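You operate a simulated robot arm through the tools that you are given. There is no shell and no other tool. Be economical: measure what you need, move in short steps, check, and stop when the job is done.

The job below is to be done with a simulated robot arm. You get a single attempt, and the scene is never put back.

Task
Send the carton with black band down the rollers and wipe the dark smear off the deck.
Fine: use the pad with green band and put it back; shut the carton gate again; other cartons stay. What is to be rubbed or washed off counts as gone when no trace of it is left.

The check looks at the end state, three seconds after you hand in, the way a careful person would. Anything else that was tipped, shoved, dropped, spilled or broken makes it a failure.

Robot
A 6-joint arm with a two-finger parallel gripper on a trunk, on a base that drives. Base frame: it is fixed to the floor where the robot stands at the start and does not move with it; the origin is under the middle of the robot, x ahead of it, y to its left, z up. Units: m, degrees, N and s.
With the tool pointing down near the work surface it reaches from about 0.3 to 0.8 m from the robot's upright axis, wherever it stands. Its first joint turns from -166.0 to 166.0 degrees. Places, roughly: dark smear [0.7, 0, 1]; end of the roller slide [0.7, -0.6, 0.9]; flap with black band [0.7, 0, 1.1]; flap with blue band [1, -0.7, 1]; flap with green band [1, -0.5, 1]; gate bar with white knob [0.6, -0.1, 1]; pad with green band (9x7x5 cm) [0.5, -0.6, 0.9]. Payload 3.43 kg.
Tool frame: the origin (TCP) lies between the finger pads and is the grasp point; the fingertips stand 0.034 m ahead of it; z points along the fingers, y is the line along which they close. The gripper opens to 0.128 m. The fingers are 0.024 m wide and 0.012 m thick; the gripper's body (0.048 by 0.13 m) begins 0.096 m behind the TCP.
Orientation is that of the tool frame in the base frame, as a unit quaternion [x, y, z, w]. With the fingers straight down and closing along the base's y, the tool's x points along the base's -x, its y along +y and its z along -z.

Tools
- The arm moves only by the tool send_rows. Its argument "targets" is a list of rows, each a list of 3 entries, a list of its own where there are three numbers: the shift along the tool's x, y, z in m, then the turn, a rotation vector about the tool's x, y, z in rad, then the finger opening in m, from 0 to 0.128. In form: [[[x, y, z], [wx, wy, wz], jaw], ...]. A call has 1 to 8 rows; each row shifts and turns the commanded pose from where the row before left it, along the tool's axes as they then stand. A row lasts 0.2 s, in which the tool goes at most 0.05 m and 8.6 degrees; a call with a longer step from one row to the next is refused whole, and so is a gripper value outside its range. Where a pose cannot be reached the arm comes as near as it can. A force on the tool above 70 N (or 10 N above the force at the start of the call, whichever is more), or a blocked arm, ends the call early, and 0.2 s more pass. The fingers move at their own pace (about 0.045 m/s each) and stop on an object; they squeeze with about 42 N. The grip force told is the motor's: it shows also when the fingers shut on nothing. Time passes only in rows, and 0.2 s behind the last, so rows that do not move let the fingers close. It gives the time, the measured TCP pose, the force on the tool (base axes), the opening and the grip force at its end, in the units of the frame above (readings bear some noise), with the torque about the TCP (base axes, N m) and any sound that the robot's microphone picked up.
- Cameras (640 x 400 px; columns grow to the right, rows downward): "scene" is now at [0.0229, 0.1206, 1.5175]; the picture's right is [-0.31, -0.95, 0.00], its down [-0.58, 0.19, -0.79] and it looks along [0.75, -0.25, -0.61] (base axes); focal length 266 px, centre (320, 200). "wrist" rides on the gripper at [0.076, -0.011, -0.16] in the tool frame; the picture's right is [0.15, 0.99, 0.00], its down [-0.88, 0.13, -0.46] and it looks along [-0.45, 0.07, 0.89] (tool axes); focal length 234 px, centre (320, 200). There is no depth. A picture from a camera that has moved, and an enlarged one, comes with that camera's place and axes in the base frame and with its lens.
- capture(camera): a new picture of that camera. The clock stands still meanwhile.
- base_move(legs): drives the robot by 1 to 6 legs, each [ahead, turn to the left] in m and degrees, along the robot's own axes; the way and the turn of a leg run together, so that a leg with both is an arc; at most 1.5 m and 180 degrees a leg. The arm and the cameras ride along, it lands a little off, and it stops where it bumps. It gives what a move gives.
- head_to(pan, tilt): turns the head with the scene camera to pan (to the left, within 155 degrees either way) and tilt (down, from -29 to 69), counted from straight ahead of the robot. It gives what a move gives.
- inspect(camera, box): a new picture of the part [left, top, right, bottom] of that camera's present view, enlarged. The clock stands still meanwhile.
- hand_in(): hands the job in; it is judged then, once.

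Go step by step. Nothing tells you exact positions but the pictures and the camera data: compare them with the known pose of the tool, close in by small moves and look again before you grip or let go. The budget is 120 turns and 82 pictures, counting those below and the enlarged ones. Unless the task says otherwise, let go and move clear before handing in, and close with one line.

The tools are called after "Request:" as name(argument=value, ...) on one line, values as JSON. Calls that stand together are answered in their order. send_rows: Moves the arm, as the interface text tells. Its arguments: {"type":"object","properties":{"targets":{"type":"array","items":{"type":"array"}}},"required":["targets"]} The other tools are called the same way: base_move (legs) drives the base; head_to (pan, tilt) turns the head that bears the scene camera; capture (camera) takes a picture; inspect (camera, box) takes an enlarged picture of a part of a camera's view; hand_in () hands the job in.

At the start:

```text
time_s: 0.0
tcp_pos: [0.3497, -0.154, 1.2953]
orientation: [-0.004, 1.0, 0.001, 0.0]
wrist_force: [-0.1, -0.3, 0.6]
moment: [-0.02, -0.01, 0.03]
opening: 0.128
finger_force: 0.1
robot x, y, heading: [0.0005, -0.011, 0.0]
head pan, tilt: [-18.2, 37.9]
```

scene: 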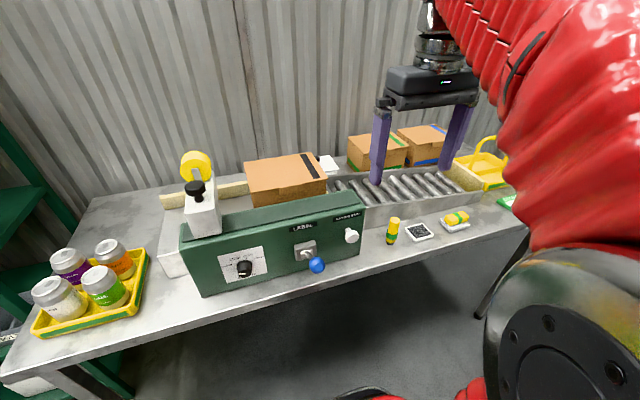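
wrist: 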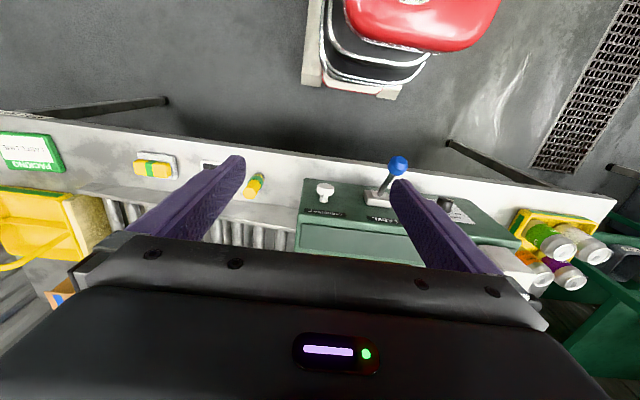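

I see a packing machine with a carton (black band) on its deck, a roller slide to the right, and a pad with green band on the bench. First I look closer.

Request:
inspect(camera="scene", box=[160, 140, 380, 300])

Request:
inspect(camera="scene", box=[320, 120, 520, 260])

```text
2.50 times, centred on (270, 220) of scene
camera zoom: at [0.0229, 0.1206, 1.5175], right [-0.31, -0.95, 0.0], down [-0.58, 0.19, -0.79], along [0.75, -0.25, -0.61], focal length 664 px, centre (445, 150)
```

zoom: 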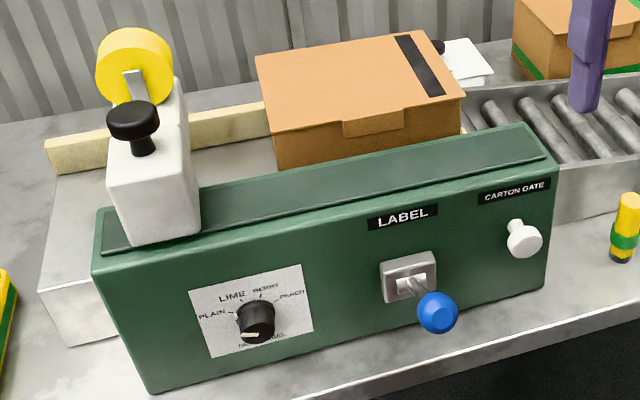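

```text
2.86 times, centred on (420, 190) of scene
camera zoom: at [0.0229, 0.1206, 1.5175], right [-0.31, -0.95, 0.0], down [-0.58, 0.19, -0.79], along [0.75, -0.25, -0.61], focal length 760 px, centre (34, 229)
```

zoom: 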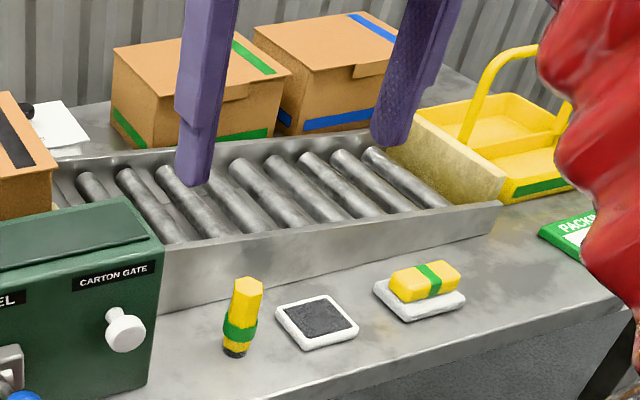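

Request:
inspect(camera="scene", box=[300, 150, 380, 200])

Request:
inspect(camera="scene", box=[160, 140, 260, 202])

Request:
inspect(camera="scene", box=[420, 190, 484, 230])

```text
8.00 times, centred on (340, 175) of scene
camera zoom: at [0.0229, 0.1206, 1.5175], right [-0.31, -0.95, 0.0], down [-0.58, 0.19, -0.79], along [0.75, -0.25, -0.61], focal length 2126 px, centre (160, 400)
```

zoom: 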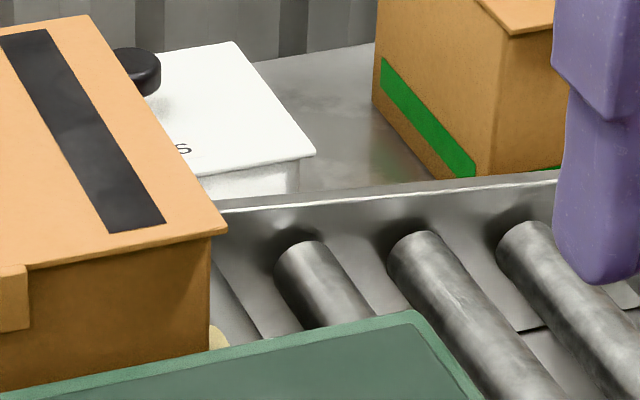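

```text
6.40 times, centred on (210, 171) of scene
camera zoom: at [0.0229, 0.1206, 1.5175], right [-0.31, -0.95, 0.0], down [-0.58, 0.19, -0.79], along [0.75, -0.25, -0.61], focal length 1701 px, centre (1024, 386)
```

zoom: 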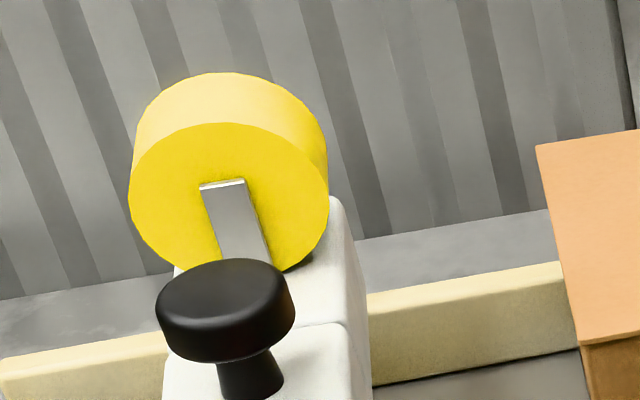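

```text
10.00 times, centred on (452, 210) of scene
camera zoom: at [0.0229, 0.1206, 1.5175], right [-0.31, -0.95, 0.0], down [-0.58, 0.19, -0.79], along [0.75, -0.25, -0.61], focal length 2658 px, centre (-1000, 100)
```

zoom: 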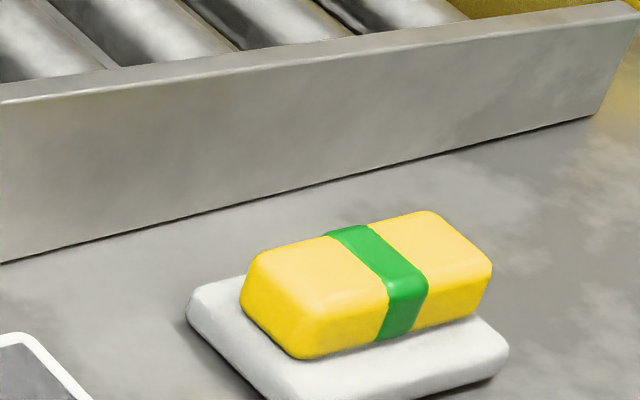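

Knob is near (0.467,-0.12,1.01). I go above it and look.

Request:
send_rows(targets=[[[-0.04, 0.01, 0.02], [0, 0, 0], 0.06], [[-0.04, 0.01, 0.03], [0, 0, 0], 0.06], [[-0.02, 0.01, 0.045], [0, 0, 0], 0.06], [[0, 0, 0.045], [0, 0, 0], 0.06], [[0, 0, 0], [0, 0, 0], 0.06]])

Request:
capture(camera="wrist")

Request:
capture(camera="scene")

```text
refused: row 2 steps farther than a row can; nothing moved
```

```text
74 pictures are left
camera wrist: at [0.2749, -0.1648, 1.4534], right [-0.15, 0.99, 0.0], down [0.88, 0.14, 0.46], along [0.45, 0.07, -0.89], focal length 234 px, centre (320, 200)
```

wrist: 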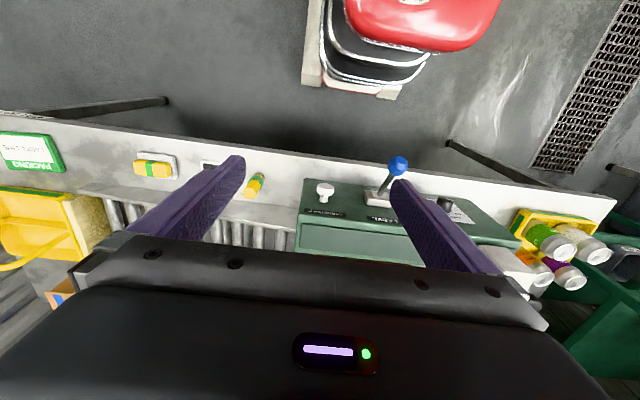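

```text
73 pictures are left
camera scene: at [0.0229, 0.1206, 1.5175], right [-0.31, -0.95, 0.0], down [-0.58, 0.19, -0.79], along [0.75, -0.25, -0.61], focal length 266 px, centre (320, 200)
```

scene: 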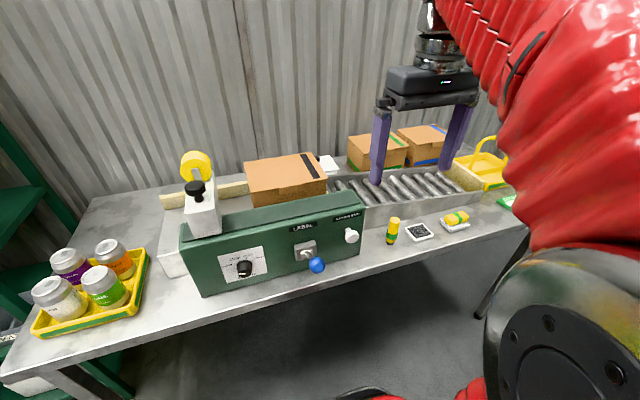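

A step was too long, so nothing moved. I send the approach again in smaller steps.

Request:
send_rows(targets=[[[-0.035, 0.01, 0.02], [0, 0, 0], 0.06], [[-0.035, 0.01, 0.025], [0, 0, 0], 0.06], [[-0.035, 0.01, 0.03], [0, 0, 0], 0.06], [[-0.01, 0, 0.04], [0, 0, 0], 0.06], [[0, 0, 0.03], [0, 0, 0], 0.06], [[0, 0, 0], [0, 0, 0], 0.06]])

Request:
capture(camera="wrist")

Request:
capture(camera="scene")

```text
time_s: 1.4
tcp_pos: [0.4663, -0.1244, 1.149]
orientation: [-0.003, 1.0, 0.0, 0.0]
wrist_force: [-0.6, -0.4, -0.1]
moment: [-0.03, -0.02, 0.0]
opening: 0.06
finger_force: 0.1
robot x, y, heading: [0.0024, -0.0088, 0.1]
head pan, tilt: [-18.2, 37.9]
```

```text
72 pictures are left
camera wrist: at [0.3921, -0.1352, 1.3085], right [-0.15, 0.99, 0.0], down [0.88, 0.14, 0.46], along [0.45, 0.07, -0.89], focal length 234 px, centre (320, 200)
```

wrist: 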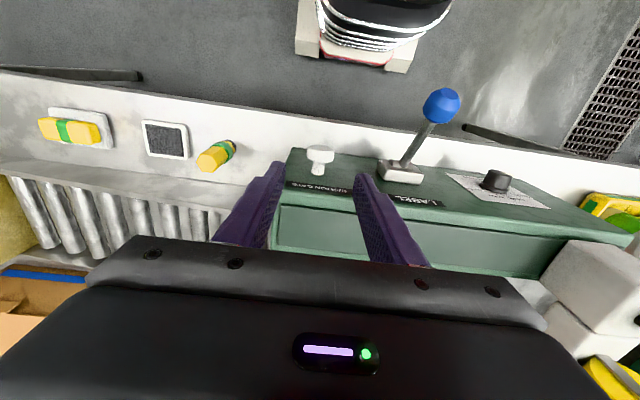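

```text
71 pictures are left
camera scene: at [0.023, 0.1206, 1.5175], right [-0.31, -0.95, 0.0], down [-0.58, 0.19, -0.79], along [0.75, -0.25, -0.61], focal length 266 px, centre (320, 200)
```

scene: 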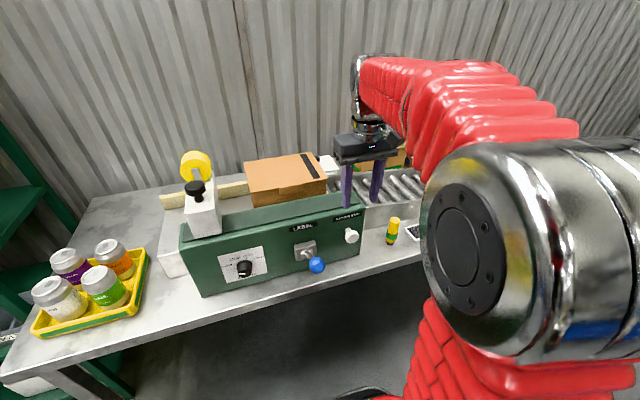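

Knob head is at about (0.479,-0.122,1.0). I descend around it with the fingers open.

Request:
send_rows(targets=[[[-0.011, 0.002, 0.03], [0, 0, 0], 0.07], [[0, 0, 0.04], [0, 0, 0], 0.07], [[0, 0, 0.04], [0, 0, 0], 0.07], [[0, 0, 0.03], [0, 0, 0], 0.07], [[0, 0, 0], [0, 0, 0], 0.07]])

Request:
capture(camera="wrist")

Request:
inspect(camera="scene", box=[300, 180, 400, 260])

```text
time_s: 2.6
tcp_pos: [0.4759, -0.1229, 1.0091]
orientation: [-0.003, 1.0, 0.0, 0.0]
wrist_force: [0.0, -0.3, -0.3]
moment: [-0.03, -0.03, -0.02]
opening: 0.07
finger_force: 0.0
robot x, y, heading: [0.0012, -0.0103, -0.0]
head pan, tilt: [-18.2, 37.9]
```

```text
70 pictures are left
camera wrist: at [0.4004, -0.1335, 1.1677], right [-0.15, 0.99, 0.0], down [0.88, 0.14, 0.46], along [0.45, 0.07, -0.89], focal length 234 px, centre (320, 200)
```

wrist: 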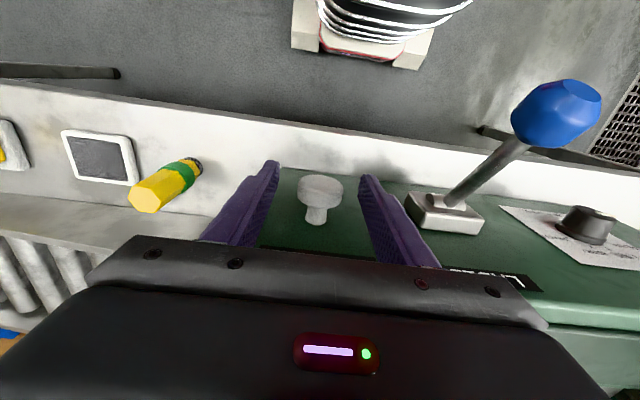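

```text
5.00 times, centred on (350, 220) of scene
camera zoom: at [0.023, 0.1206, 1.5175], right [-0.31, -0.95, 0.0], down [-0.58, 0.19, -0.79], along [0.75, -0.25, -0.61], focal length 1329 px, centre (170, 100)
```

zoom: 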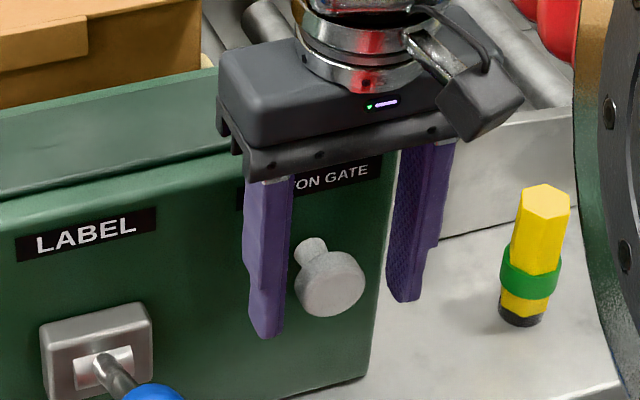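

The knob head sits between the fingers; I lower a little and close.

Request:
send_rows(targets=[[[0, 0, 0.006], [0, 0, 0], 0.05], [[0, 0, 0], [0, 0, 0], 0.02], [[0, 0, 0], [0, 0, 0], 0.02], [[0, 0, 0], [0, 0, 0], 0.02], [[0, 0, 0], [0, 0, 0], 0.02]])

```text
time_s: 3.8
tcp_pos: [0.4744, -0.1211, 1.0036]
orientation: [-0.004, 1.0, -0.001, -0.001]
wrist_force: [-0.2, 3.8, 1.9]
moment: [0.07, -0.06, -0.01]
opening: 0.0368
finger_force: 45.0
robot x, y, heading: [-0.0009, -0.0105, 0.2]
head pan, tilt: [-18.2, 37.9]
```

Gripped (0.037 m). Now I pull the knob towards the robot in small steps.

Request:
send_rows(targets=[[[0.015, 0, 0], [0, 0, 0], 0.02], [[0.015, 0, 0], [0, 0, 0], 0.02], [[0.015, 0, 0], [0, 0, 0], 0.02], [[0.015, 0, 0], [0, 0, 0], 0.02]])

Request:
capture(camera="wrist")

Request:
inspect(camera="scene", box=[280, 150, 400, 250])

```text
time_s: 4.8
tcp_pos: [0.4148, -0.1207, 1.0038]
orientation: [-0.005, 1.0, -0.001, -0.001]
wrist_force: [-0.6, -20.5, -4.9]
moment: [-0.43, 1.17, -0.22]
opening: 0.0368
finger_force: 45.2
robot x, y, heading: [0.0007, -0.0049, 0.0]
head pan, tilt: [-18.2, 37.9]
```

```text
68 pictures are left
camera wrist: at [0.3399, -0.1328, 1.1622], right [-0.15, 0.99, 0.0], down [0.88, 0.14, 0.46], along [0.45, 0.07, -0.89], focal length 234 px, centre (320, 200)
```

wrist: 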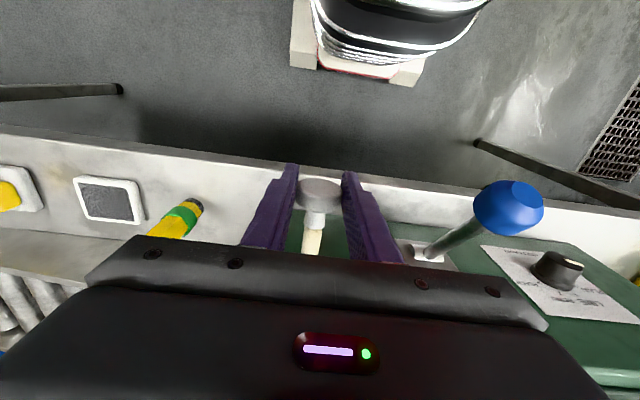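

```text
4.00 times, centred on (340, 200) of scene
camera zoom: at [0.0232, 0.1201, 1.5176], right [-0.31, -0.95, 0.0], down [-0.58, 0.19, -0.79], along [0.75, -0.25, -0.61], focal length 1063 px, centre (240, 200)
```

zoom: 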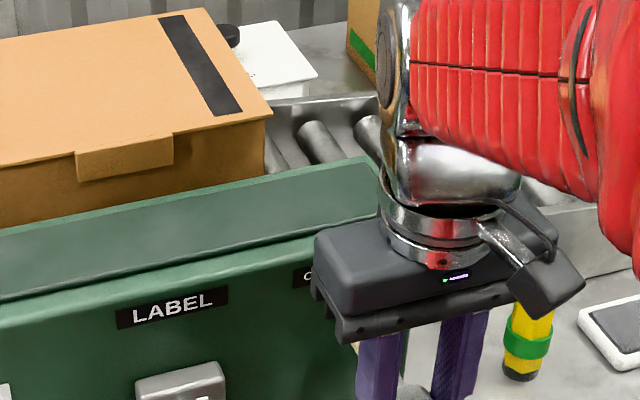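

The gate bar slides out; I keep pulling gently until it stops.

Request:
send_rows(targets=[[[0.015, 0, 0], [0, 0, 0], 0.02], [[0.015, 0, 0], [0, 0, 0], 0.02], [[0.015, 0, 0], [0, 0, 0], 0.02], [[0, 0, 0], [0, 0, 0], 0.02]])

Request:
capture(camera="wrist")

```text
time_s: 5.8
tcp_pos: [0.3742, -0.1223, 1.0038]
orientation: [-0.004, 1.0, -0.001, 0.002]
wrist_force: [28.4, -38.1, -19.5]
moment: [-0.33, -0.1, -0.21]
opening: 0.0369
finger_force: 45.8
robot x, y, heading: [0.0017, -0.0122, 0.0]
head pan, tilt: [-18.2, 37.9]
```

```text
66 pictures are left
camera wrist: at [0.2979, -0.1331, 1.1622], right [-0.15, 0.99, 0.0], down [0.88, 0.14, 0.46], along [0.45, 0.07, -0.89], focal length 234 px, centre (320, 200)
```

wrist: 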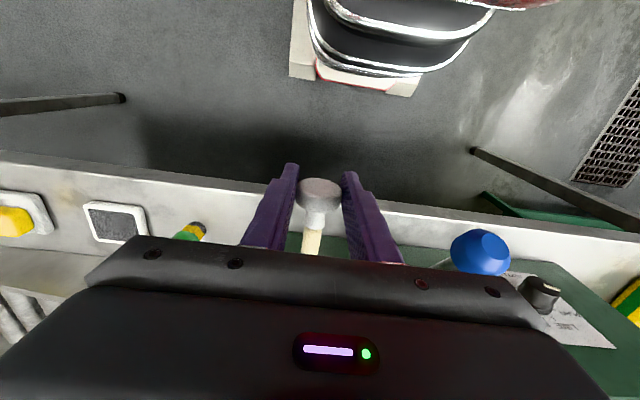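

The bar hit its stop after 0.10 m. I release and rise.

Request:
send_rows(targets=[[[-0.004, 0, 0], [0, 0, 0], 0.07], [[0, 0, 0], [0, 0, 0], 0.07], [[0, 0, 0], [0, 0, 0], 0.07], [[0, 0, -0.04], [0, 0, 0], 0.07], [[0, 0, -0.045], [0, 0, 0], 0.07], [[0, 0, -0.045], [0, 0, 0], 0.07], [[0, 0, -0.045], [0, 0, 0], 0.03], [[0, 0, -0.045], [0, 0, 0], 0.0]])

Request:
capture(camera="scene")

Request:
inspect(camera="scene", box=[230, 130, 410, 250])

```text
time_s: 7.6
tcp_pos: [0.3719, -0.1212, 1.2224]
orientation: [-0.003, 1.0, 0.0, 0.0]
wrist_force: [0.1, 0.0, 0.6]
moment: [0.02, 0.0, -0.01]
opening: 0.0185
finger_force: 0.0
robot x, y, heading: [0.0006, -0.0098, 0.1]
head pan, tilt: [-18.2, 37.9]
```

```text
65 pictures are left
camera scene: at [0.0229, 0.1206, 1.5175], right [-0.31, -0.95, 0.0], down [-0.58, 0.19, -0.79], along [0.75, -0.25, -0.61], focal length 266 px, centre (320, 200)
```

scene: 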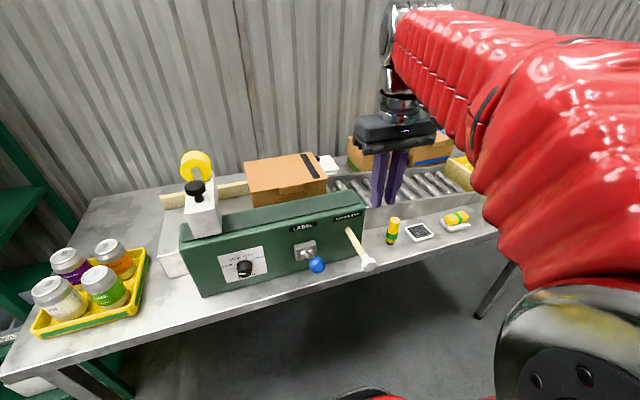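

```text
3.33 times, centred on (320, 190) of scene
camera zoom: at [0.0229, 0.1206, 1.5175], right [-0.31, -0.95, 0.0], down [-0.58, 0.19, -0.79], along [0.75, -0.25, -0.61], focal length 886 px, centre (320, 233)
```

zoom: 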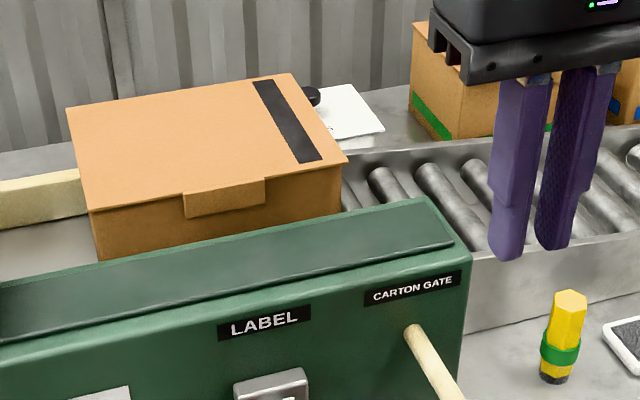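

The gate is open. Now I rise and turn the gripper 90° so it fits into the gap left of the carton.

Request:
send_rows(targets=[[[0, 0, -0.015], [0, 0, -0.149], 0], [[0, 0, -0.015], [0, 0, -0.149], 0], [[0, 0, -0.015], [0, 0, -0.149], 0], [[0, 0, -0.015], [0, 0, -0.149], 0], [[0, 0, -0.015], [0, 0, -0.149], 0], [[0, 0, -0.015], [0, 0, -0.149], 0], [[0, 0, -0.015], [0, 0, -0.149], 0], [[0, 0, -0.015], [0, 0, -0.149], 0]])

Request:
send_rows(targets=[[[0, 0, 0], [0, 0, -0.149], 0], [[0, 0, 0], [0, 0, -0.149], 0], [[0, 0, 0], [0, 0, -0.081], 0], [[-0.04, -0.02, 0], [0, 0, 0], 0], [[-0.04, -0.02, 0], [0, 0, 0], 0], [[-0.04, -0.02, 0], [0, 0, 0], 0], [[-0.04, -0.02, 0], [0, 0, 0], 0], [[-0.04, -0.02, 0], [0, 0, 0], 0]])

```text
time_s: 9.4
tcp_pos: [0.3754, -0.1212, 1.3466]
orientation: [-0.565, 0.825, 0.001, 0.0]
wrist_force: [0.5, 0.0, 0.4]
moment: [-0.01, 0.02, -0.03]
opening: 0.0002
finger_force: 33.2
robot x, y, heading: [-0.0002, -0.0093, -0.2]
head pan, tilt: [-18.2, 37.9]
```

```text
time_s: 11.2
tcp_pos: [0.474, 0.0793, 1.3452]
orientation: [0.71, -0.704, 0.0, -0.001]
wrist_force: [-0.8, -0.7, 0.1]
moment: [-0.03, -0.07, 0.0]
opening: 0.0002
finger_force: 33.4
robot x, y, heading: [-0.0009, -0.0108, -0.0]
head pan, tilt: [-18.2, 37.9]
```

Request:
capture(camera="wrist")

Request:
capture(camera="scene")

```text
63 pictures are left
camera wrist: at [0.4851, 0.0049, 1.5034], right [-0.99, -0.15, 0.0], down [-0.14, 0.88, 0.46], along [-0.07, 0.45, -0.89], focal length 234 px, centre (320, 200)
```

wrist: 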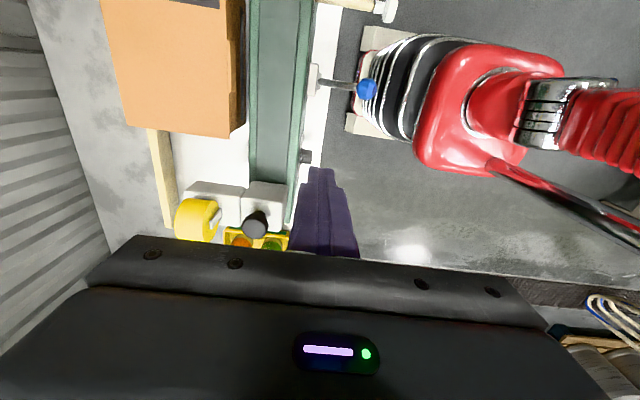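

```text
62 pictures are left
camera scene: at [0.0227, 0.1206, 1.5175], right [-0.31, -0.95, 0.0], down [-0.58, 0.19, -0.79], along [0.75, -0.25, -0.61], focal length 266 px, centre (320, 200)
```

scene: 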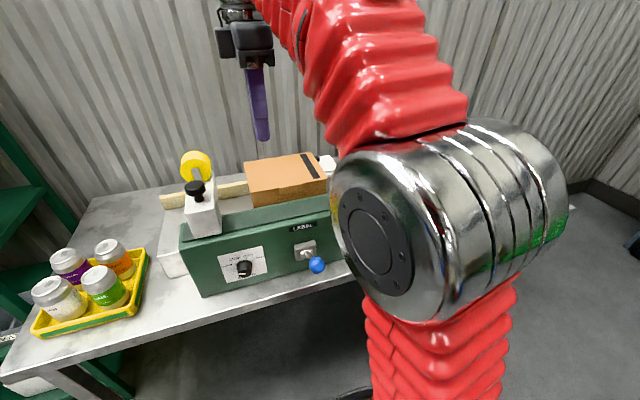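

The gap left of the carton (y 0.11 to about 0.20) fits the turned gripper. I move above it at (0.706, 0.155).

Request:
send_rows(targets=[[[-0.013, -0.039, 0], [0, 0, 0], 0], [[-0.013, -0.039, 0], [0, 0, 0], 0], [[-0.013, -0.039, 0], [0, 0, 0], 0], [[-0.013, -0.039, 0], [0, 0, 0], 0], [[-0.012, -0.039, 0], [0, 0, 0], 0], [[-0.011, -0.037, 0], [0, 0, 0], 0], [[0, 0, 0.04], [0, 0, 0], 0], [[0, 0, 0.02], [0, 0, 0], 0]])

Request:
capture(camera="wrist")

Request:
inspect(camera="scene", box=[150, 50, 350, 220])

```text
time_s: 13.0
tcp_pos: [0.6319, 0.1386, 1.1986]
orientation: [0.709, -0.705, 0.0, 0.0]
wrist_force: [0.0, 0.6, -0.4]
moment: [0.02, 0.03, 0.0]
opening: 0.0
finger_force: 33.0
out of reach, approached as far as the arm can: row 2, 3, 4, 5, 6
robot x, y, heading: [0.0046, -0.0104, -0.1]
head pan, tilt: [-18.2, 37.9]
```

```text
61 pictures are left
camera wrist: at [0.6437, 0.0632, 1.3574], right [-0.99, -0.15, 0.0], down [-0.14, 0.88, 0.46], along [-0.07, 0.45, -0.89], focal length 234 px, centre (320, 200)
```

wrist: 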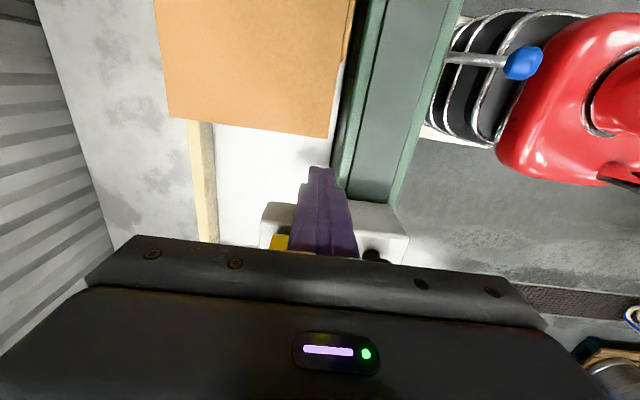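

```text
2.35 times, centred on (250, 135) of scene
camera zoom: at [0.0233, 0.1206, 1.5175], right [-0.31, -0.95, 0.0], down [-0.58, 0.19, -0.79], along [0.75, -0.25, -0.61], focal length 625 px, centre (485, 353)
```

zoom: 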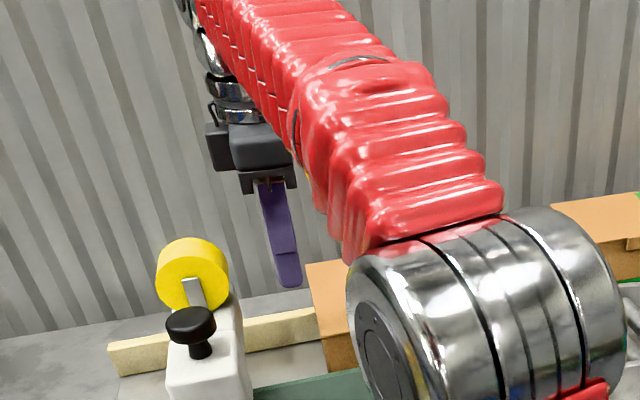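

The arm is at its reach limit at this height. I drive the base 0.09 m forward for better reach.

Request:
base_move(legs=[[0.09, 0]])

Request:
capture(camera="wrist")

Request:
capture(camera="scene")

```text
time_s: 14.2
tcp_pos: [0.7208, 0.1387, 1.1987]
orientation: [0.71, -0.704, 0.0, -0.001]
wrist_force: [0.1, 0.8, -0.5]
moment: [0.01, -0.03, -0.04]
opening: 0.0
finger_force: 33.2
robot x, y, heading: [0.087, -0.0082, 0.0]
head pan, tilt: [-18.2, 37.9]
```

```text
59 pictures are left
camera wrist: at [0.7329, 0.0631, 1.3575], right [-0.99, -0.15, 0.0], down [-0.14, 0.88, 0.46], along [-0.07, 0.45, -0.89], focal length 234 px, centre (320, 200)
```

wrist: 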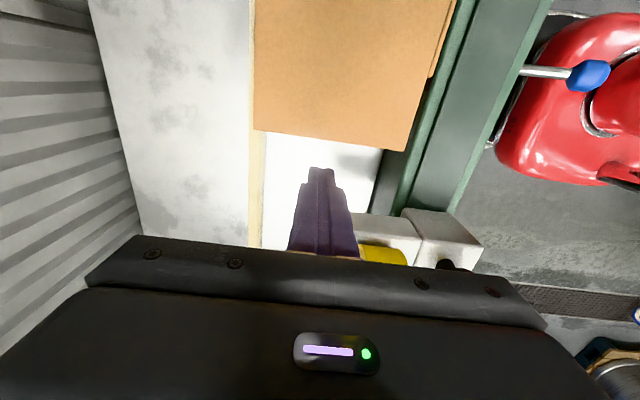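

```text
58 pictures are left
camera scene: at [0.1124, 0.1206, 1.5175], right [-0.31, -0.95, 0.0], down [-0.58, 0.19, -0.79], along [0.75, -0.25, -0.61], focal length 266 px, centre (320, 200)
```

scene: 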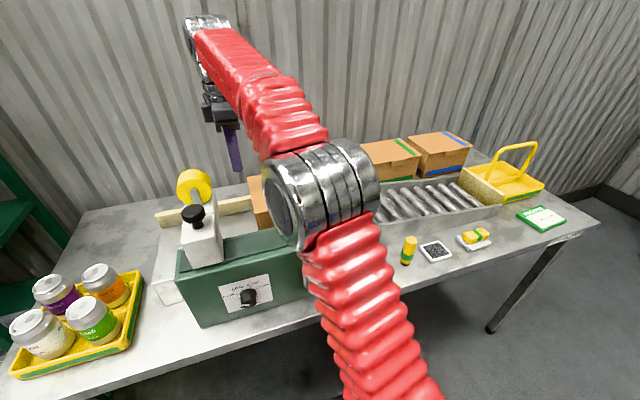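

Request:
send_rows(targets=[[[-0.012, 0.008, 0.0], [0, 0, 0], 0], [[0, 0, 0.02], [0, 0, 0], 0]])

```text
time_s: 14.8
tcp_pos: [0.7119, 0.1504, 1.1794]
orientation: [0.709, -0.705, -0.001, 0.0]
wrist_force: [0.1, 0.6, 0.2]
moment: [0.0, 0.04, 0.0]
opening: 0.0001
finger_force: 33.2
robot x, y, heading: [0.0896, -0.0069, -0.0]
head pan, tilt: [-18.2, 37.9]
```

Request:
send_rows(targets=[[[0, 0, 0.04], [0, 0, 0], 0], [[0, 0, 0.04], [0, 0, 0], 0], [[0, 0, 0.04], [0, 0, 0], 0], [[0, 0, 0.024], [0, 0, 0], 0]])

Request:
capture(camera="wrist")

Request:
inspect(camera="scene", box=[140, 80, 340, 240])

```text
time_s: 15.8
tcp_pos: [0.711, 0.1492, 1.0375]
orientation: [0.71, -0.704, 0.0, 0.0]
wrist_force: [-0.1, -0.1, -0.2]
moment: [-0.04, 0.02, 0.03]
opening: 0.0
finger_force: 33.4
robot x, y, heading: [0.0873, -0.008, 0.2]
head pan, tilt: [-18.2, 37.9]
```

```text
57 pictures are left
camera wrist: at [0.7232, 0.0749, 1.1955], right [-0.99, -0.15, 0.0], down [-0.14, 0.88, 0.46], along [-0.07, 0.45, -0.89], focal length 234 px, centre (320, 200)
```

wrist: 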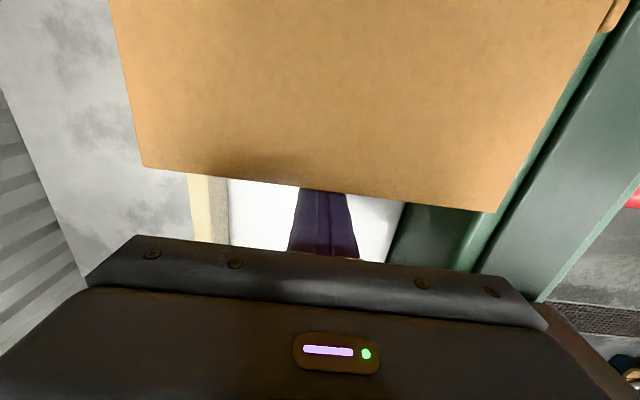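

```text
2.50 times, centred on (240, 160) of scene
camera zoom: at [0.1123, 0.1206, 1.5175], right [-0.31, -0.95, 0.0], down [-0.58, 0.19, -0.79], along [0.75, -0.25, -0.61], focal length 664 px, centre (520, 300)
```

zoom: 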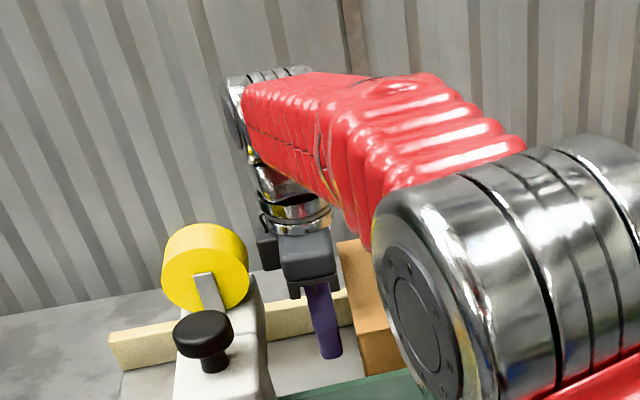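

The fingers are in the gap behind the carton. I push it towards -y.

Request:
send_rows(targets=[[[0.02, 0, 0], [0, 0, 0], 0], [[0.02, 0, 0], [0, 0, 0], 0], [[0.02, 0, 0], [0, 0, 0], 0], [[0.02, 0, 0], [0, 0, 0], 0], [[0.02, 0, 0], [0, 0, 0], 0], [[0.02, 0, 0], [0, 0, 0], 0]])

Request:
capture(camera="scene")

Request:
capture(camera="wrist")

```text
time_s: 17.2
tcp_pos: [0.7135, 0.0292, 1.0355]
orientation: [0.71, -0.705, 0.001, -0.001]
wrist_force: [-0.4, 0.8, 0.0]
moment: [-0.01, 0.0, 0.01]
opening: 0.0
finger_force: 32.5
robot x, y, heading: [0.0873, -0.0089, 0.3]
head pan, tilt: [-18.2, 37.9]
```

```text
55 pictures are left
camera scene: at [0.1123, 0.1206, 1.5175], right [-0.31, -0.95, 0.0], down [-0.58, 0.19, -0.79], along [0.75, -0.25, -0.61], focal length 266 px, centre (320, 200)
```

scene: 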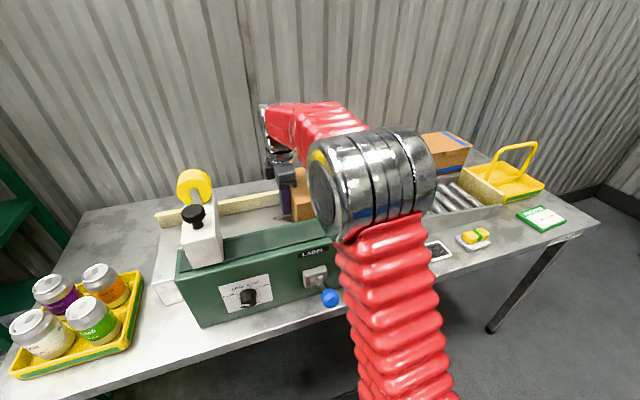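

```text
54 pictures are left
camera wrist: at [0.7253, -0.0459, 1.1943], right [-0.99, -0.15, 0.0], down [-0.14, 0.88, 0.46], along [-0.07, 0.45, -0.89], focal length 234 px, centre (320, 200)
```

wrist: 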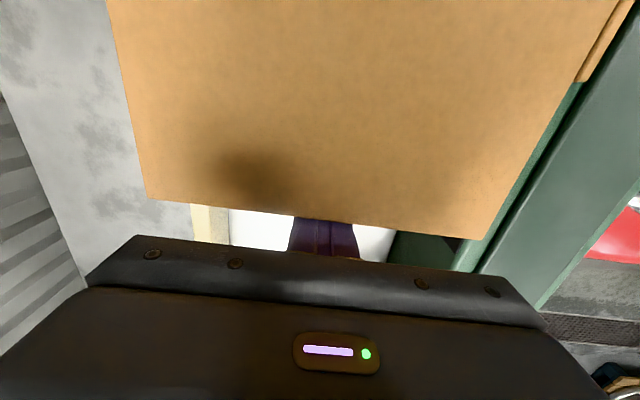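

The carton slides straight. I push on.

Request:
send_rows(targets=[[[0.02, 0, 0], [0, 0, 0], 0], [[0.02, 0, 0], [0, 0, 0], 0], [[0.02, 0, 0], [0, 0, 0], 0], [[0.02, 0, 0], [0, 0, 0], 0], [[0.02, 0, 0], [0, 0, 0], 0]])

Request:
capture(camera="wrist")

```text
time_s: 18.4
tcp_pos: [0.7109, -0.0703, 1.0352]
orientation: [0.71, -0.705, 0.0, 0.0]
wrist_force: [0.2, 0.2, -0.5]
moment: [-0.01, -0.01, 0.02]
opening: 0.0
finger_force: 33.4
robot x, y, heading: [0.0856, -0.0107, -0.0]
head pan, tilt: [-18.2, 37.9]
```

```text
53 pictures are left
camera wrist: at [0.7237, -0.1455, 1.194], right [-0.99, -0.15, 0.0], down [-0.14, 0.88, 0.46], along [-0.07, 0.45, -0.89], focal length 234 px, centre (320, 200)
```

wrist: 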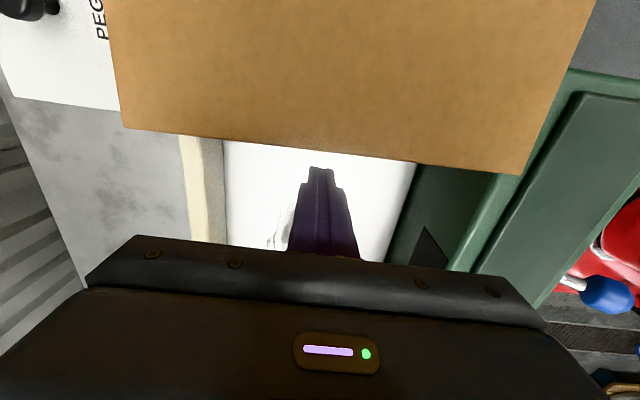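

The carton has gone ahead of the fingers; I go on slowly and see whether it is rolling.

Request:
send_rows(targets=[[[0.01, 0, 0], [0, 0, 0], 0], [[0.01, 0, 0], [0, 0, 0], 0], [[0.01, 0, 0], [0, 0, 0], 0]])

Request:
capture(camera="wrist")

```text
time_s: 19.2
tcp_pos: [0.7147, -0.1004, 1.0377]
orientation: [0.71, -0.704, 0.0, 0.0]
wrist_force: [0.2, -0.2, -0.2]
moment: [0.0, -0.03, -0.01]
opening: 0.0
finger_force: 33.4
robot x, y, heading: [0.0886, -0.0071, -0.0]
head pan, tilt: [-18.2, 37.9]
```

```text
52 pictures are left
camera wrist: at [0.726, -0.1755, 1.1946], right [-0.99, -0.15, 0.0], down [-0.14, 0.88, 0.46], along [-0.07, 0.45, -0.89], focal length 234 px, centre (320, 200)
```

wrist: 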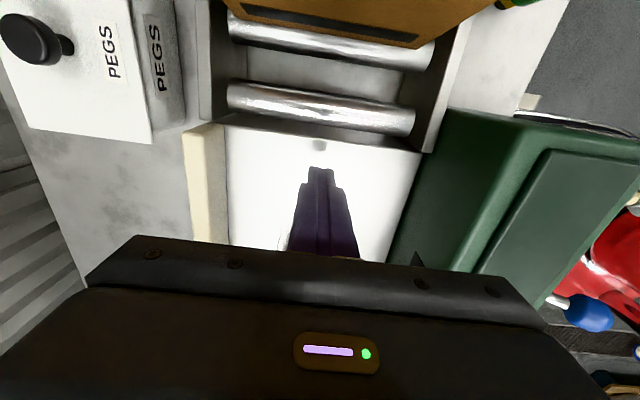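

The carton rolls off down the rollers. I lift the arm and look at the scene.

Request:
send_rows(targets=[[[-0.01, 0, -0.04], [0, 0, 0], 0], [[-0.01, 0, -0.04], [0, 0, 0], 0], [[-0.01, 0, -0.04], [0, 0, 0], 0], [[0, 0.03, -0.03], [0, 0, 0], 0], [[0, 0.04, -0.02], [0, 0, 0], 0], [[0, 0.04, -0.02], [0, 0, 0], 0], [[0, 0.045, 0], [0, 0, 0], 0], [[0, 0.045, 0], [0, 0, 0], 0]])

Request:
capture(camera="wrist")

Request:
capture(camera="scene")

```text
time_s: 21.0
tcp_pos: [0.5178, -0.0778, 1.2244]
orientation: [0.71, -0.705, 0.0, 0.0]
wrist_force: [0.8, 0.4, 0.5]
moment: [0.0, 0.06, -0.02]
opening: 0.0
finger_force: 33.2
robot x, y, heading: [0.0875, -0.0098, 0.1]
head pan, tilt: [-18.2, 37.9]
```

```text
51 pictures are left
camera wrist: at [0.5304, -0.1521, 1.3823], right [-0.99, -0.15, 0.0], down [-0.14, 0.88, 0.46], along [-0.07, 0.45, -0.89], focal length 234 px, centre (320, 200)
```

wrist: 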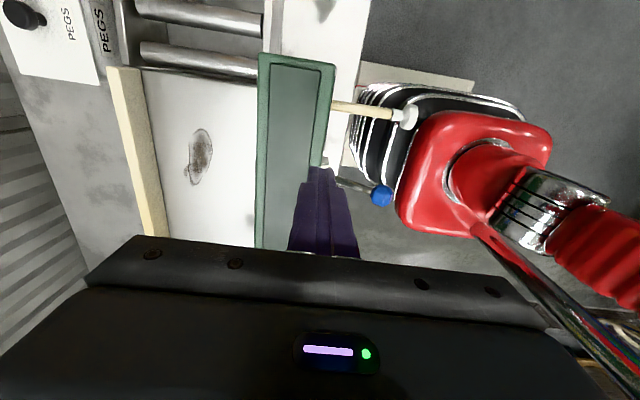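

```text
50 pictures are left
camera scene: at [0.1125, 0.1206, 1.5175], right [-0.31, -0.95, 0.0], down [-0.58, 0.19, -0.79], along [0.75, -0.25, -0.61], focal length 266 px, centre (320, 200)
```

scene: 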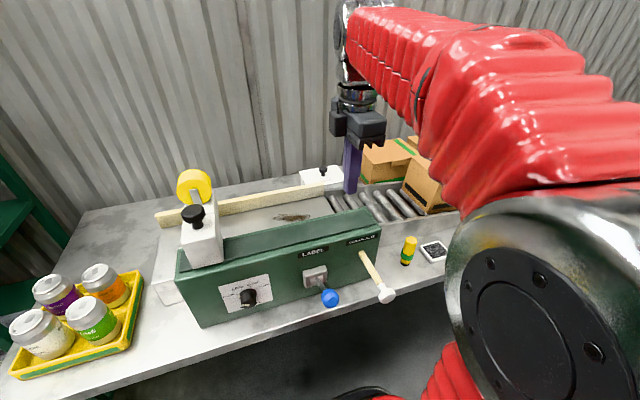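

The smear is on the deck at about (0.725, 0.0, 0.97), 11 cm long along y. Next I fetch the pad near (0.52,-0.53).

Request:
send_rows(targets=[[[0.048, 0, 0], [0, 0, 0], 0.02], [[0.048, 0, 0], [0, 0, 0], 0.04], [[0.048, 0, 0], [0, 0, 0], 0.06], [[0.048, 0, 0], [0, 0, 0], 0.08], [[0.048, 0, 0], [0, 0, 0], 0.1], [[0.048, 0, 0], [0, 0, 0], 0.1], [[0.048, 0, 0], [0, 0, 0], 0.1], [[0.048, 0, 0], [0, 0, 0], 0.1]])

Request:
capture(camera="wrist")

Request:
capture(camera="scene")

```text
time_s: 22.8
tcp_pos: [0.5146, -0.4569, 1.228]
orientation: [0.709, -0.705, 0.0, 0.0]
wrist_force: [0.2, 0.3, 0.8]
moment: [-0.02, -0.01, 0.01]
opening: 0.0999
finger_force: 0.0
robot x, y, heading: [0.0865, -0.0093, -0.0]
head pan, tilt: [-18.2, 37.9]
```

```text
49 pictures are left
camera wrist: at [0.5273, -0.5313, 1.3877], right [-0.99, -0.15, 0.0], down [-0.14, 0.88, 0.45], along [-0.07, 0.45, -0.89], focal length 234 px, centre (320, 200)
```

wrist: 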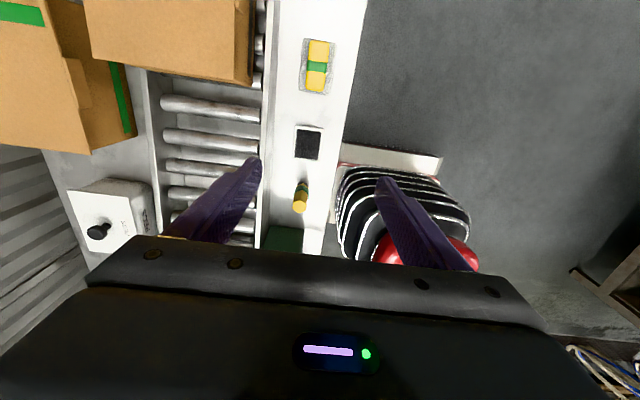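

```text
48 pictures are left
camera scene: at [0.112, 0.1206, 1.5175], right [-0.31, -0.95, 0.0], down [-0.58, 0.19, -0.79], along [0.75, -0.25, -0.61], focal length 266 px, centre (320, 200)
```

scene: 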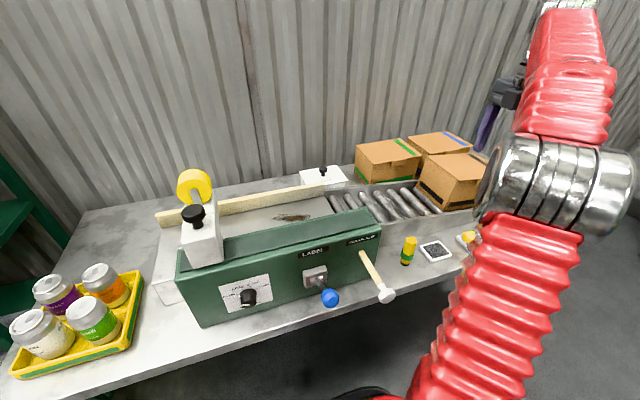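

The pad lies at about (0.535,-0.553), top near z 0.92, aligned with y. I go above it and check.

Request:
send_rows(targets=[[[0.04, -0.01, 0.02], [0, 0, 0], 0.09], [[0.04, -0.0105, 0.02], [0, 0, 0], 0.09], [[0.016, 0, 0.04], [0, 0, 0], 0.09], [[0, 0, 0.045], [0, 0, 0], 0.09], [[0, 0, 0.045], [0, 0, 0], 0.09], [[0, 0, 0.045], [0, 0, 0], 0.09], [[0, 0, 0.02], [0, 0, 0], 0.09], [[0, 0, 0], [0, 0, 0], 0.09]])

Request:
capture(camera="wrist")

Request:
capture(camera="scene")

```text
time_s: 24.6
tcp_pos: [0.5368, -0.5526, 0.9902]
orientation: [0.709, -0.705, 0.0, 0.0]
wrist_force: [0.3, 0.2, -0.5]
moment: [0.01, 0.01, 0.0]
opening: 0.0902
finger_force: 0.1
robot x, y, heading: [0.0897, -0.0113, 0.0]
head pan, tilt: [-18.2, 37.9]
```

```text
47 pictures are left
camera wrist: at [0.5497, -0.6269, 1.149], right [-0.99, -0.15, 0.0], down [-0.14, 0.88, 0.46], along [-0.07, 0.45, -0.89], focal length 234 px, centre (320, 200)
```

wrist: 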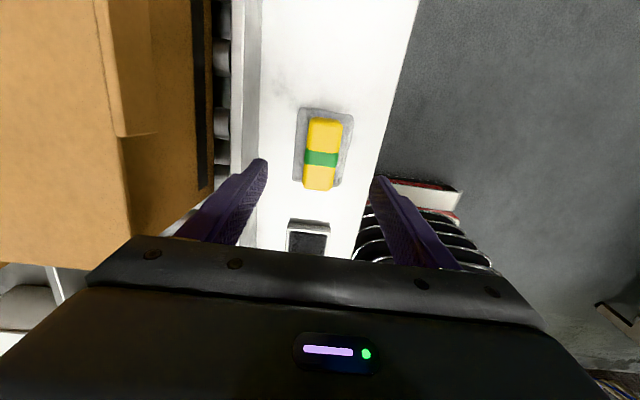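

```text
46 pictures are left
camera scene: at [0.1122, 0.1205, 1.5175], right [-0.31, -0.95, 0.0], down [-0.58, 0.19, -0.79], along [0.75, -0.25, -0.61], focal length 266 px, centre (320, 200)
```

scene: 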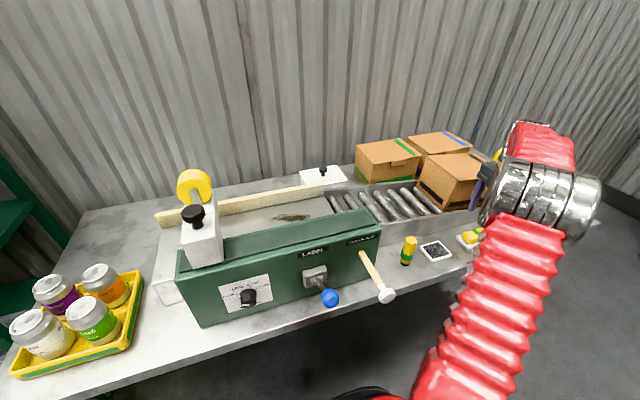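

The pad is between the fingers, and the carton beside the gripper stays about 1 cm clear. I narrow the opening a little, centre, and lower to the handle.

Request:
send_rows(targets=[[[0.006, 0.0, 0], [0, 0, 0], 0.075], [[0, 0, 0.02], [0, 0, 0], 0.075], [[0, 0, 0.02], [0, 0, 0], 0.075], [[0, 0, 0.015], [0, 0, 0], 0.075], [[0, 0, 0.0], [0, 0, 0], 0.075]])

Request:
capture(camera="wrist")

Request:
inspect(camera="scene", box=[420, 140, 520, 260])

```text
time_s: 25.8
tcp_pos: [0.5399, -0.5562, 0.9354]
orientation: [0.71, -0.704, 0.0, 0.0]
wrist_force: [-0.7, 0.6, -0.2]
moment: [0.02, -0.01, 0.05]
opening: 0.0752
finger_force: 0.0
robot x, y, heading: [0.0883, -0.0083, 0.0]
head pan, tilt: [-18.2, 37.9]
```

```text
45 pictures are left
camera wrist: at [0.5507, -0.6319, 1.0937], right [-0.99, -0.15, 0.0], down [-0.14, 0.88, 0.46], along [-0.07, 0.45, -0.89], focal length 234 px, centre (320, 200)
```

wrist: 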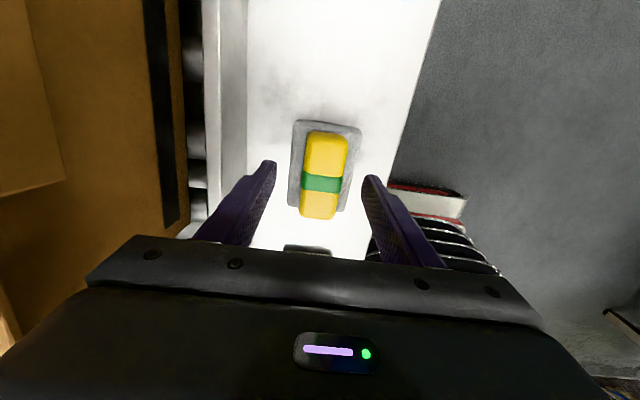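

```text
3.33 times, centred on (470, 200) of scene
camera zoom: at [0.1122, 0.1205, 1.5175], right [-0.31, -0.95, 0.0], down [-0.58, 0.19, -0.79], along [0.75, -0.25, -0.61], focal length 886 px, centre (-180, 200)
```

zoom: 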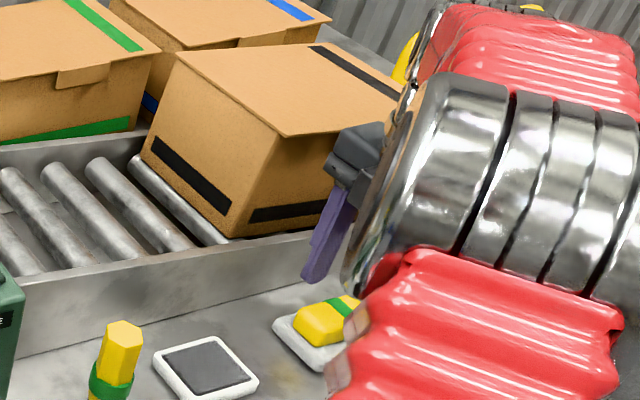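

Handle top is about z 0.919, centred. I lower slightly and close.

Request:
send_rows(targets=[[[0.002, 0.001, 0.007], [0, 0, 0], 0.06], [[0, 0, 0], [0, 0, 0], 0.03], [[0, 0, 0], [0, 0, 0], 0.02], [[0, 0, 0], [0, 0, 0], 0.02], [[0, 0, 0], [0, 0, 0], 0.02]])

Request:
capture(camera="wrist")

```text
time_s: 27.0
tcp_pos: [0.5381, -0.558, 0.9283]
orientation: [0.71, -0.704, 0.0, 0.001]
wrist_force: [0.0, -0.3, 0.5]
moment: [-0.06, -0.01, 0.0]
opening: 0.0348
finger_force: 42.3
robot x, y, heading: [0.0865, -0.0096, 0.2]
head pan, tilt: [-18.2, 37.9]
```

```text
43 pictures are left
camera wrist: at [0.5494, -0.6336, 1.0872], right [-0.99, -0.15, 0.0], down [-0.14, 0.88, 0.46], along [-0.07, 0.45, -0.89], focal length 234 px, centre (320, 200)
```

wrist: 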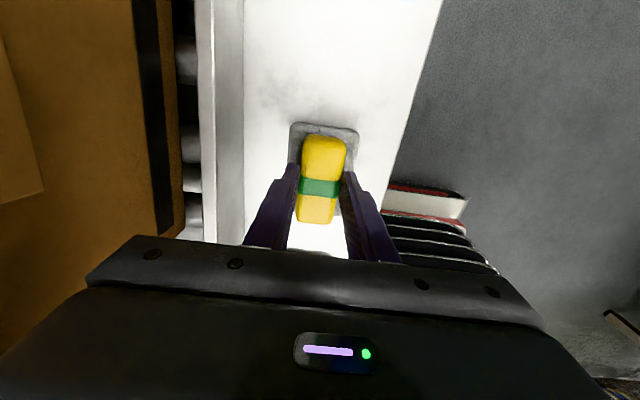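

Gripped at 0.035 m, TCP (0.538,-0.558,0.928). I lift straight up and look.

Request:
send_rows(targets=[[[0, 0, -0.02], [0, 0, 0], 0.02], [[0, 0, -0.03], [0, 0, 0], 0.02], [[0, 0, -0.03], [0, 0, 0], 0.02], [[0, 0, -0.04], [0, 0, 0], 0.02]])

Request:
capture(camera="wrist")

Request:
capture(camera="scene")

```text
time_s: 28.0
tcp_pos: [0.5373, -0.5577, 1.0472]
orientation: [0.71, -0.704, -0.001, 0.001]
wrist_force: [-0.2, 0.1, -0.1]
moment: [0.02, 0.01, 0.02]
opening: 0.0199
finger_force: 0.1
robot x, y, heading: [0.0898, -0.007, -0.1]
head pan, tilt: [-18.2, 37.9]
```

```text
42 pictures are left
camera wrist: at [0.5501, -0.6328, 1.2052], right [-0.99, -0.15, 0.0], down [-0.14, 0.88, 0.46], along [-0.07, 0.45, -0.89], focal length 234 px, centre (320, 200)
```

wrist: 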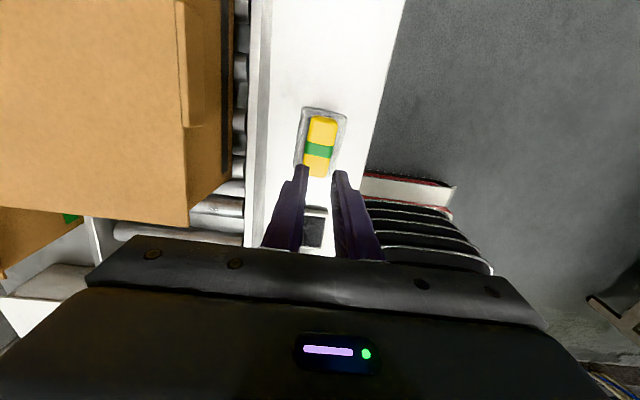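

```text
41 pictures are left
camera scene: at [0.1123, 0.1205, 1.5175], right [-0.31, -0.95, 0.0], down [-0.58, 0.19, -0.79], along [0.75, -0.25, -0.61], focal length 266 px, centre (320, 200)
```

scene: 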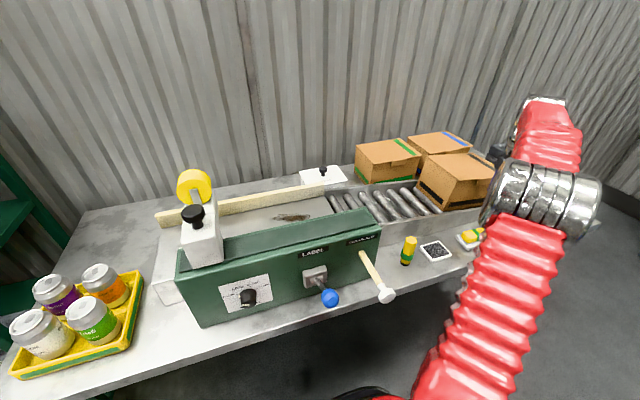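

The grip was too shallow and slipped; the pad stayed in place. I go back down, lower this time, feeling for the white foot.

Request:
send_rows(targets=[[[0, 0, 0.04], [0, 0, 0], 0.056], [[0, 0, 0.04], [0, 0, 0], 0.056], [[0, 0, 0.03], [0, 0, 0], 0.056], [[0, 0, 0.01], [0, 0, 0], 0.056], [[0, 0, 0.005], [0, 0, 0], 0.056], [[0, 0, 0.005], [0, 0, 0], 0.056]])

Request:
inspect(camera="wrist", box=[220, 100, 420, 260])

```text
time_s: 29.4
tcp_pos: [0.5378, -0.5582, 0.9197]
orientation: [0.71, -0.705, 0.0, 0.0]
wrist_force: [-0.5, 0.2, 0.0]
moment: [0.03, 0.0, 0.01]
opening: 0.0561
finger_force: 0.1
robot x, y, heading: [0.0888, -0.0104, 0.0]
head pan, tilt: [-18.2, 37.9]
```

```text
2.50 times, centred on (320, 180) of wrist
camera zoom: at [0.5505, -0.6341, 1.0776], right [-0.99, -0.15, 0.0], down [-0.14, 0.88, 0.46], along [-0.07, 0.45, -0.89], focal length 585 px, centre (320, 250)
```

zoom: 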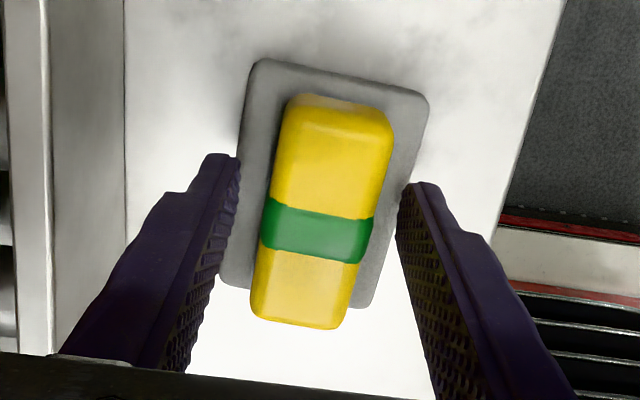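

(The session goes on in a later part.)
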